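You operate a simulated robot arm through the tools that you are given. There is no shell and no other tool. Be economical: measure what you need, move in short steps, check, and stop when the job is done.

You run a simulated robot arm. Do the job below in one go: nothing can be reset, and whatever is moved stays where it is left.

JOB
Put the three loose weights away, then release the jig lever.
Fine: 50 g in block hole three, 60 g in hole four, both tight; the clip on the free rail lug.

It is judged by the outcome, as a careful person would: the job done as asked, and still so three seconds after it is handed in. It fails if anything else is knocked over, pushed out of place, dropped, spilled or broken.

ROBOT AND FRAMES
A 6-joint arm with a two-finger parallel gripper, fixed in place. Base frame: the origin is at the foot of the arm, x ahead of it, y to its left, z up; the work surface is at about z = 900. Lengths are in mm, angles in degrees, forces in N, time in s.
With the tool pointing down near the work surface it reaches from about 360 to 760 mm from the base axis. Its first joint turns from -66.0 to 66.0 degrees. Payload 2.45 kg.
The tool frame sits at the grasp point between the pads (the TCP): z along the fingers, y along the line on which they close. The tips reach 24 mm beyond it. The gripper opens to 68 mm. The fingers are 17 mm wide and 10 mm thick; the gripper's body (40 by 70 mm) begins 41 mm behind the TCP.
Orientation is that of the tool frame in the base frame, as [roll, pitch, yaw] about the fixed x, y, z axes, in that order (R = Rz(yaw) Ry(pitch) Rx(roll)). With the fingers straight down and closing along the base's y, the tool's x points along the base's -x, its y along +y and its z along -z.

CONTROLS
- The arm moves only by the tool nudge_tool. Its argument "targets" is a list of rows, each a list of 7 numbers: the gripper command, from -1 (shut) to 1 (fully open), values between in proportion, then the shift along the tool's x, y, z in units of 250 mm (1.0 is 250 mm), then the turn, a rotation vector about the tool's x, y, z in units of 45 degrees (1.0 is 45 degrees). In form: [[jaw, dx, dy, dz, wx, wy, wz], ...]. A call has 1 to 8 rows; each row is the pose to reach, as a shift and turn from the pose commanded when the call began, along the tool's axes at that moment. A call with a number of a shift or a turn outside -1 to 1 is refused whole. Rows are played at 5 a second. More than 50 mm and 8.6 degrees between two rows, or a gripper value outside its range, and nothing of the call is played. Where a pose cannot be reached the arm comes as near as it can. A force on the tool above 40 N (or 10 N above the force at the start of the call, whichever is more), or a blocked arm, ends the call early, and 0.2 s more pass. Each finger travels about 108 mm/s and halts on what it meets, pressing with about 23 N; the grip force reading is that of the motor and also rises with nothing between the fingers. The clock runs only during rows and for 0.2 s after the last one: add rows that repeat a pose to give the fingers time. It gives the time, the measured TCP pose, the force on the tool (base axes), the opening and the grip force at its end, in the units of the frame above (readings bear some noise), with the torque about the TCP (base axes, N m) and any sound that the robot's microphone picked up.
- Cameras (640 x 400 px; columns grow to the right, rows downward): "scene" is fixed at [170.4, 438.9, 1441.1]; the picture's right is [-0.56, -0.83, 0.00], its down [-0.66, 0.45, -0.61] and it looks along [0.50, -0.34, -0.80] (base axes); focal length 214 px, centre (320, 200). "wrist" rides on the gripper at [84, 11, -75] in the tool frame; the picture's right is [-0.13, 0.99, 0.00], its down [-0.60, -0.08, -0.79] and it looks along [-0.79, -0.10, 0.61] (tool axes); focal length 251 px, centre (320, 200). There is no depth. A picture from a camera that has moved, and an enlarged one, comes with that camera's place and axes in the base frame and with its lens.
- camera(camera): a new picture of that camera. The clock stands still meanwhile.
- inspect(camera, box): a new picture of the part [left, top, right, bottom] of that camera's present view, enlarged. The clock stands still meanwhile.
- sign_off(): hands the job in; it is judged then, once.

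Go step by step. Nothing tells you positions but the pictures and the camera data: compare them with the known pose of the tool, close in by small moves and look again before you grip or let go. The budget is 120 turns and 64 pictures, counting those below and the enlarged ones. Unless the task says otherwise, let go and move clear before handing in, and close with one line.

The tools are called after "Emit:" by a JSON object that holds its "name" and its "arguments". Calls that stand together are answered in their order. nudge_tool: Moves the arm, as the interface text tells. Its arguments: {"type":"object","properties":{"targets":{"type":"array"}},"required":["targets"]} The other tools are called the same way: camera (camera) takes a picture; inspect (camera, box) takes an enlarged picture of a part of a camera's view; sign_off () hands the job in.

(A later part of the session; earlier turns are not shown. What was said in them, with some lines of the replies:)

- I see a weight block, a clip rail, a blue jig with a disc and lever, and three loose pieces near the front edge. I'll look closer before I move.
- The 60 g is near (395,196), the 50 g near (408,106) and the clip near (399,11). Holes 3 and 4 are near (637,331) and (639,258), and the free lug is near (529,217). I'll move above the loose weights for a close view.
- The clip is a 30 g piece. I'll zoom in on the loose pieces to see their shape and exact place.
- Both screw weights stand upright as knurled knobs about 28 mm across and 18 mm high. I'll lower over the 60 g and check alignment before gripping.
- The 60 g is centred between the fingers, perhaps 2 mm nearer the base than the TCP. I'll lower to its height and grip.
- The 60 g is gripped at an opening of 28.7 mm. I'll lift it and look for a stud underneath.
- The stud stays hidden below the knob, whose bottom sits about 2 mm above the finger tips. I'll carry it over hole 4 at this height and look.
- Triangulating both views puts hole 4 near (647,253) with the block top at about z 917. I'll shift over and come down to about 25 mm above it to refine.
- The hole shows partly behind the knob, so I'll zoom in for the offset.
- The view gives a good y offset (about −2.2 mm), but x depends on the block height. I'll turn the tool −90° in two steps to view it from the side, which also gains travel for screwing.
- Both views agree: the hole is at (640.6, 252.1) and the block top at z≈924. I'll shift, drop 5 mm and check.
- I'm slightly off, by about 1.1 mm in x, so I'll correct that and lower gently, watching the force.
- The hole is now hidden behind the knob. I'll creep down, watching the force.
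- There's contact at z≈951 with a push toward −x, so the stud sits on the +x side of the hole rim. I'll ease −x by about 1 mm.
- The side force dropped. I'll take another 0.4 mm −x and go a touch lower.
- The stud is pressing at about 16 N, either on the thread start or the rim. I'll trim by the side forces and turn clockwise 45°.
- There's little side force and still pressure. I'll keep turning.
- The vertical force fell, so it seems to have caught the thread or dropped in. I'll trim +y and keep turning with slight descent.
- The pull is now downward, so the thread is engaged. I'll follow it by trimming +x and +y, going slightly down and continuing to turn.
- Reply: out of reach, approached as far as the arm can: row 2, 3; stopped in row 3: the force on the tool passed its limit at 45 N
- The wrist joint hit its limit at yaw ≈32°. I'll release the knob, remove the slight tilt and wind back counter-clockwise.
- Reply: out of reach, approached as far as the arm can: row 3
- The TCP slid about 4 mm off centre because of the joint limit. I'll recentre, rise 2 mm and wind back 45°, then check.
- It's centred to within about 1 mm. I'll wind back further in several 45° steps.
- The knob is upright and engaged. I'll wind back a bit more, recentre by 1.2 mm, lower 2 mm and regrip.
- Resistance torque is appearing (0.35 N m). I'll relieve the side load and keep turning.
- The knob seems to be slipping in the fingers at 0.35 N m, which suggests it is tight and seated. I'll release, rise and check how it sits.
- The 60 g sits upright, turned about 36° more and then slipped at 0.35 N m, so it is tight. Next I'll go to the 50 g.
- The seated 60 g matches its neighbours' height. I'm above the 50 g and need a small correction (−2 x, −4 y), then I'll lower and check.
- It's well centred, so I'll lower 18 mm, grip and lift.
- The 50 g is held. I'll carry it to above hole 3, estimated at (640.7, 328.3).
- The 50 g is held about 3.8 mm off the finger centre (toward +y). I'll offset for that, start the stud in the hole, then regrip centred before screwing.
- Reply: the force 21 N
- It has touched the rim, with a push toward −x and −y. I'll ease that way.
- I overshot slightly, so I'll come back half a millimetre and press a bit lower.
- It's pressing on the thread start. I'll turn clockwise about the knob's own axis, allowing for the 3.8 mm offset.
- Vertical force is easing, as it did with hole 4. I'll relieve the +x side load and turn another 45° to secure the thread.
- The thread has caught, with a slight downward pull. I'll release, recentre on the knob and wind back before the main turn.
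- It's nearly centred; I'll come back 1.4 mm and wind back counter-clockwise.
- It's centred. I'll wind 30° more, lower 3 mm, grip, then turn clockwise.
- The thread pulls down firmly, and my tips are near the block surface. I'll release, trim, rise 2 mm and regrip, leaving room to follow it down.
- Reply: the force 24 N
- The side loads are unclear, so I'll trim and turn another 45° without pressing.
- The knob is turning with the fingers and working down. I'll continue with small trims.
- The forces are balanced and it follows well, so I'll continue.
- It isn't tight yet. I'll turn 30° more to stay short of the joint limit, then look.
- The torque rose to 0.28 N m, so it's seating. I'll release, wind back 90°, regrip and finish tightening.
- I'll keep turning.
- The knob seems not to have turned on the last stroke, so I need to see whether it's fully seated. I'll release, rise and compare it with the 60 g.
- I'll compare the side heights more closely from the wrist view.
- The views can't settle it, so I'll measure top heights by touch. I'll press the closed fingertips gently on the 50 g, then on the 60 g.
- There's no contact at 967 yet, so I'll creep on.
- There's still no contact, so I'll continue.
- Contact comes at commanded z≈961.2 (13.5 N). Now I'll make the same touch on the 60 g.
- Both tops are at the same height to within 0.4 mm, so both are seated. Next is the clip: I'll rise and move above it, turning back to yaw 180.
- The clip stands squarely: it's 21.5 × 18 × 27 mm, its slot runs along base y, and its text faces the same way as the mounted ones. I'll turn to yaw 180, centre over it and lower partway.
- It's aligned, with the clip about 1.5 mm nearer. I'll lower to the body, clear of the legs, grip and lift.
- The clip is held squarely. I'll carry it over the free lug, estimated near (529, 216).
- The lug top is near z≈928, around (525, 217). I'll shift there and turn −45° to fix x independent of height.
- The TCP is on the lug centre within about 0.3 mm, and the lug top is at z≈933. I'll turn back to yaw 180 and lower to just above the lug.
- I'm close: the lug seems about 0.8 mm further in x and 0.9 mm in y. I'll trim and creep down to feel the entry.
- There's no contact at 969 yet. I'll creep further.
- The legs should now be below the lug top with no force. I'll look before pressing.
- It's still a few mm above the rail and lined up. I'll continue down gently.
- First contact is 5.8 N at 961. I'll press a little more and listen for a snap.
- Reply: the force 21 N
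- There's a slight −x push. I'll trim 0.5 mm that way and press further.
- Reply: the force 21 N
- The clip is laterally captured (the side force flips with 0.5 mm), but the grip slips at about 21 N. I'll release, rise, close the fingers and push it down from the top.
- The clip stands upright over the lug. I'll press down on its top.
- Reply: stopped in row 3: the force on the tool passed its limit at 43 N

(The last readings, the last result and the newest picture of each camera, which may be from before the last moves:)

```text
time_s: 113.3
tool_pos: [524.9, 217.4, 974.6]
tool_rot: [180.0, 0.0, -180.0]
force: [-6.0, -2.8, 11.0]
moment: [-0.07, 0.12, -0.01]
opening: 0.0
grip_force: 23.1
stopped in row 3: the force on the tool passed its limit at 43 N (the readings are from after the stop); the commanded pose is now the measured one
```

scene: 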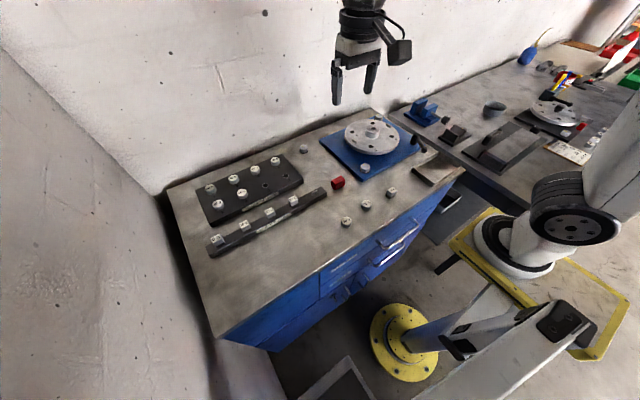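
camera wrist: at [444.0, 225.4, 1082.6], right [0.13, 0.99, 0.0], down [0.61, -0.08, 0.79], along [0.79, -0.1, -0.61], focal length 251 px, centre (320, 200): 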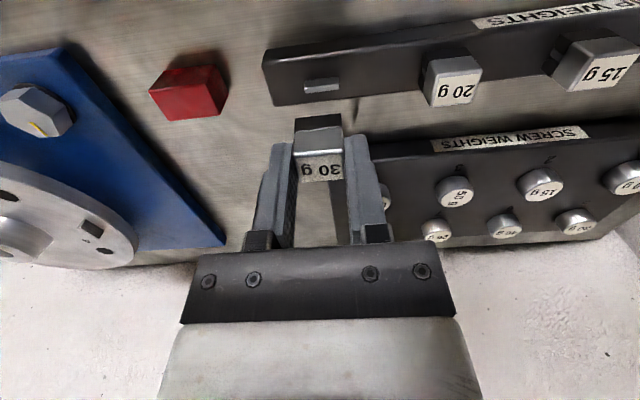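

The press reached 43 N. I'll rise and compare it with the mounted 20 g.

Emit:
{"name": "nudge_tool", "arguments": {"targets": [[-1, 0, 0, -0.1, 0, 0, 0], [-1, 0.1, 0, -0.25, 0, 0, 0], [-1, 0.2, 0, -0.35, 0, 0, 0], [-1, 0.3, 0, -0.4, 0, 0, 0], [-1, 0.3, 0, -0.4, 0, 0, 0]]}}

Emit:
{"name": "inspect", "arguments": {"camera": "scene", "box": [265, 165, 335, 215]}}

```text
time_s: 114.5
tool_pos: [450.9, 218.2, 1071.6]
tool_rot: [180.0, 0.0, 180.0]
force: [0.4, -0.4, 0.1]
moment: [-0.02, 0.0, 0.0]
opening: 0.0
grip_force: 23.3
```

```text
8.00 times, centred on (300, 190) of scene
camera zoom: at [170.3, 438.9, 1441.1], right [-0.56, -0.83, 0.0], down [-0.66, 0.45, -0.61], along [0.5, -0.34, -0.8], focal length 1716 px, centre (480, 280)
```

zoom: 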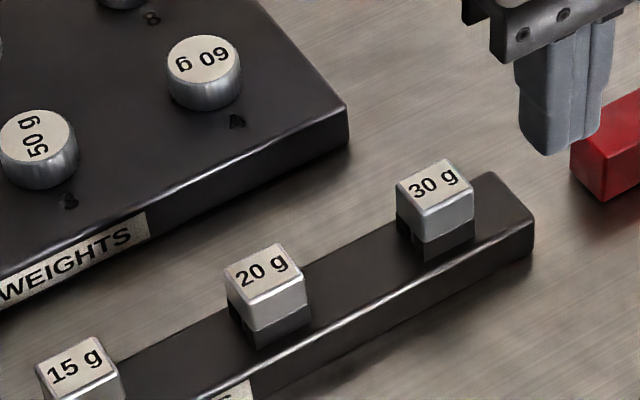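

The 30 g sits like its neighbours, with its legs down at the rail and the same offset from the edge. Next I'll move over to look at the jig lever near (540,−256).

Emit:
{"name": "nudge_tool", "arguments": {"targets": [[-1, 0, -0.16, 0, 0, 0, 0], [-1, 0, -0.33, 0, 0, 0, 0], [-1, 0, -0.5, 0, 0, 0, 0], [-1, 0, -0.66, 0, 0, 0, 0], [-1, 0, -0.82, 0, 0, 0, 0]]}}

Emit:
{"name": "nudge_tool", "arguments": {"targets": [[-1, 0, -0.16, 0.01, 0, 0, 0], [-1, 0, -0.33, 0.02, 0, 0, 0], [-1, 0, -0.5, 0.03, 0, 0, 0], [-1, 0, -0.66, 0.04, 0, 0, 0], [-1, 0, -0.76, 0.04, 0, 0, 0], [-1, 0, -0.76, 0.04, 0, 0, 0]]}}

Emit:
{"name": "camera", "arguments": {"camera": "wrist"}}

```text
time_s: 115.8
tool_pos: [452.0, 9.4, 1073.3]
tool_rot: [179.9, 0.0, -179.9]
force: [0.0, -0.3, 0.0]
moment: [0.0, 0.0, -0.01]
opening: 0.0
grip_force: 23.4
```

```text
time_s: 117.2
tool_pos: [449.8, -177.1, 1063.7]
tool_rot: [179.9, 0.0, 180.0]
force: [0.4, 0.6, 0.4]
moment: [0.0, -0.01, -0.01]
opening: 0.0
grip_force: 23.3
```

```text
4 pictures are left
camera wrist: at [366.3, -168.2, 1138.7], right [0.13, 0.99, 0.0], down [0.6, -0.08, 0.79], along [0.79, -0.1, -0.61], focal length 251 px, centre (320, 200)
```

wrist: 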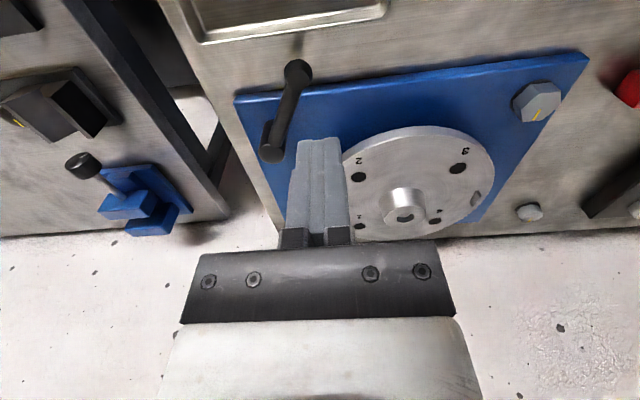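

The lever's ball end is at about (455,−196, z 949), with the post near (518,−231). One close view will show how it moves.

Emit:
{"name": "inspect", "arguments": {"camera": "wrist", "box": [230, 40, 390, 180]}}

```text
2.86 times, centred on (310, 110) of wrist
camera zoom: at [366.3, -168.2, 1138.7], right [0.13, 0.99, 0.0], down [0.6, -0.08, 0.79], along [0.79, -0.1, -0.61], focal length 718 px, centre (349, 457)
```

zoom: 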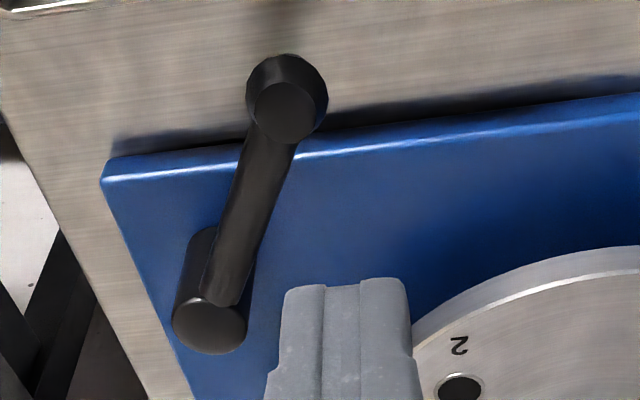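

The lever is a horizontal arm on a vertical post, with its knob overhanging the plate edge. I'll straddle the knob with open fingers and check alignment partway down.

Emit:
{"name": "nudge_tool", "arguments": {"targets": [[0.4, -0.024, -0.073, 0.1, 0, 0, 0], [0.4, -0.024, -0.073, 0.2, 0, 0, 0], [0.4, -0.024, -0.073, 0.28, 0, 0, 0], [0.4, -0.024, -0.073, 0.28, 0, 0, 0]]}}

Emit:
{"name": "camera", "arguments": {"camera": "wrist"}}

```text
time_s: 118.2
tool_pos: [456.8, -196.3, 993.2]
tool_rot: [179.9, 0.0, 180.0]
force: [-0.7, -0.4, 0.0]
moment: [0.02, 0.01, -0.02]
opening: 47.8
grip_force: 0.1
```

```text
2 pictures are left
camera wrist: at [373.7, -186.4, 1068.4], right [0.13, 0.99, 0.0], down [0.6, -0.08, 0.79], along [0.79, -0.1, -0.61], focal length 251 px, centre (320, 200)
```

wrist: 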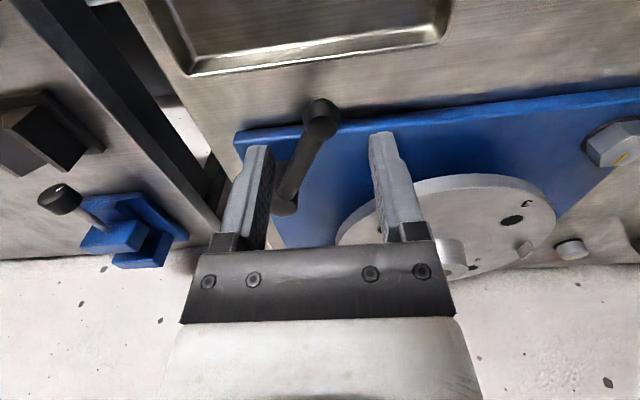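

The knob is centred between the fingers. I'll lower around it, then push gently toward −y (counter-clockwise seen from above, the usual release direction).

Emit:
{"name": "nudge_tool", "arguments": {"targets": [[0.4, 0, 0, 0.06, 0, 0, 0], [0.4, 0, 0, 0.128, 0, 0, 0], [0.4, 0, -0.02, 0.128, 0, 0, 0], [0.4, 0, -0.04, 0.128, 0, 0, 0], [0.4, 0, -0.06, 0.128, 0, 0, 0], [0.4, 0, -0.06, 0.128, 0, 0, 0]]}}

```text
time_s: 119.5
tool_pos: [454.1, -209.4, 960.0]
tool_rot: [179.8, 0.0, 180.0]
force: [-1.0, 2.2, -0.1]
moment: [0.04, 0.05, 0.03]
opening: 49.9
grip_force: 1.5
```

Light contact. I'll continue pushing along the arc.

Emit:
{"name": "nudge_tool", "arguments": {"targets": [[0.4, 0.006, -0.02, 0, 0, 0, 0], [0.4, 0.012, -0.04, 0, 0, 0, 0], [0.4, 0.016, -0.06, 0, 0, 0, 0], [0.4, 0.02, -0.08, 0, 0, 0, 0], [0.4, 0.02, -0.08, 0, 0, 0, 0]]}}

```text
time_s: 120.8
tool_pos: [451.2, -231.5, 960.7]
tool_rot: [179.9, 0.1, 180.0]
force: [-0.5, 2.8, 1.0]
moment: [0.04, 0.0, 0.0]
opening: 49.6
grip_force: 0.9
```

The lever swings freely at about 3 N in this direction. I'll follow the arc until it stops.

Emit:
{"name": "nudge_tool", "arguments": {"targets": [[0.4, 0.0, -0.02, 0, 0, 0, 0], [0.4, 0.0, -0.04, 0, 0, 0, 0], [0.4, 0.0, -0.06, 0, 0, 0, 0], [0.4, 0.0, -0.08, 0, 0, 0, 0], [0.4, 0.0, -0.1, 0, 0, 0, 0], [0.4, -0.004, -0.12, 0, 0, 0, 0], [0.4, -0.008, -0.14, 0, 0, 0, 0], [0.4, -0.008, -0.14, 0, 0, 0, 0]]}}

```text
time_s: 122.5
tool_pos: [453.3, -266.1, 961.4]
tool_rot: [180.0, 0.0, -180.0]
force: [-0.5, 0.4, -0.5]
moment: [0.0, 0.03, 0.04]
opening: 47.7
grip_force: 0.0
```

The contact force vanished; the lever may have swung over by itself. I'll look.

Emit:
{"name": "camera", "arguments": {"camera": "wrist"}}

```text
1 pictures are left
camera wrist: at [370.1, -257.1, 1036.0], right [0.13, 0.99, 0.0], down [0.6, -0.08, 0.79], along [0.79, -0.1, -0.61], focal length 251 px, centre (320, 200)
```

wrist: 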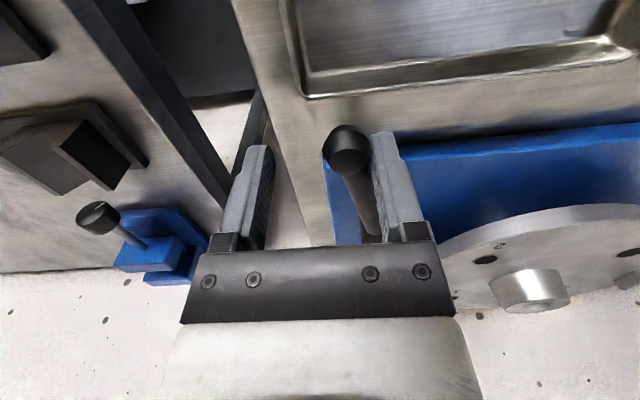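

The knob is at about (447,−254), so the lever has turned roughly 45°. I'll keep following the arc to find its stop.

Emit:
{"name": "nudge_tool", "arguments": {"targets": [[0.4, -0.003, -0.022, 0, 0, 0, 0], [0.4, -0.01, -0.044, 0, 0, 0, 0], [0.4, -0.02, -0.066, 0, 0, 0, 0], [0.4, -0.032, -0.086, 0, 0, 0, 0], [0.4, -0.045, -0.105, 0, 0, 0, 0], [0.4, -0.058, -0.122, 0, 0, 0, 0], [0.4, -0.072, -0.136, 0, 0, 0, 0], [0.4, -0.072, -0.136, 0, 0, 0, 0]]}}

```text
time_s: 124.3
tool_pos: [471.1, -300.0, 961.5]
tool_rot: [179.8, 0.1, 180.0]
force: [0.2, -0.6, -0.3]
moment: [0.0, -0.02, -0.02]
opening: 47.7
grip_force: 0.2
```

There's still no resistance. I'll follow a bit further to find the end stop.

Emit:
{"name": "nudge_tool", "arguments": {"targets": [[0.4, -0.015, -0.015, 0, 0, 0, 0], [0.4, -0.03, -0.028, 0, 0, 0, 0], [0.4, -0.046, -0.04, 0, 0, 0, 0], [0.4, -0.062, -0.05, 0, 0, 0, 0], [0.4, -0.08, -0.058, 0, 0, 0, 0], [0.4, -0.098, -0.064, 0, 0, 0, 0], [0.4, -0.098, -0.064, 0, 0, 0, 0]]}}

```text
time_s: 125.1
tool_pos: [472.0, -304.2, 959.3]
tool_rot: [178.9, -1.3, -179.7]
force: [-8.2, 9.1, 2.7]
moment: [0.24, 0.0, 0.25]
opening: 54.9
grip_force: 4.7
stopped in row 3: the force on the tool passed its limit at 44 N (the readings are from after the stop); the commanded pose is now the measured one
```

The lever hit its end stop after about 75° of swing, with the resistance easing along the way, so it's released. I'll back off, rise clear and check the whole scene.

Emit:
{"name": "nudge_tool", "arguments": {"targets": [[0.4, 0.01, 0.02, 0, 0, 0, 0], [0.4, 0.016, 0.035, 0, 0, 0, 0], [0.4, 0.016, 0.035, -0.08, 0, 0, 0], [0.4, 0.016, 0.035, -0.2, 0, 0, 0], [0.4, 0.016, 0.035, -0.36, 0, 0, 0], [0.4, 0.016, 0.035, -0.52, 0, 0, 0], [0.4, 0.016, 0.035, -0.68, 0, 0, 0], [0.4, 0.016, 0.035, -0.84, 0, 0, 0]]}}

Emit:
{"name": "inspect", "arguments": {"camera": "scene", "box": [190, 80, 470, 255]}}

```text
time_s: 126.9
tool_pos: [472.6, -301.8, 1171.4]
tool_rot: [179.2, -0.9, -179.8]
force: [0.0, 1.0, 0.3]
moment: [-0.01, -0.02, -0.04]
opening: 48.1
grip_force: 0.0
```

```text
2.29 times, centred on (330, 168) of scene
camera zoom: at [170.3, 438.9, 1441.1], right [-0.56, -0.83, 0.0], down [-0.66, 0.45, -0.61], along [0.5, -0.34, -0.8], focal length 490 px, centre (297, 274)
```

zoom: 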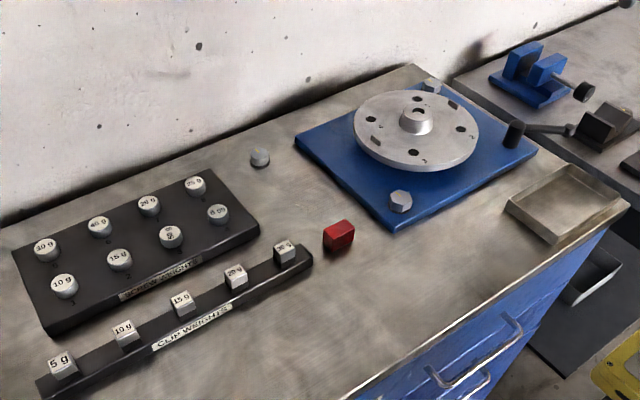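

All the weights are in place, nothing else has moved, the lever is at its open stop and the arm is clear. I'm handing in.

Emit:
{"name": "sign_off", "arguments": {}}

```text
The job is handed in.
```

I screwed the 50 g into hole three and the 60 g into hole four until they slipped in the grip, pressed the 30 g clip onto the free lug, and swung the jig lever counter-clockwise to its end stop; the release direction was my assumption, and I heard no click from the clip.
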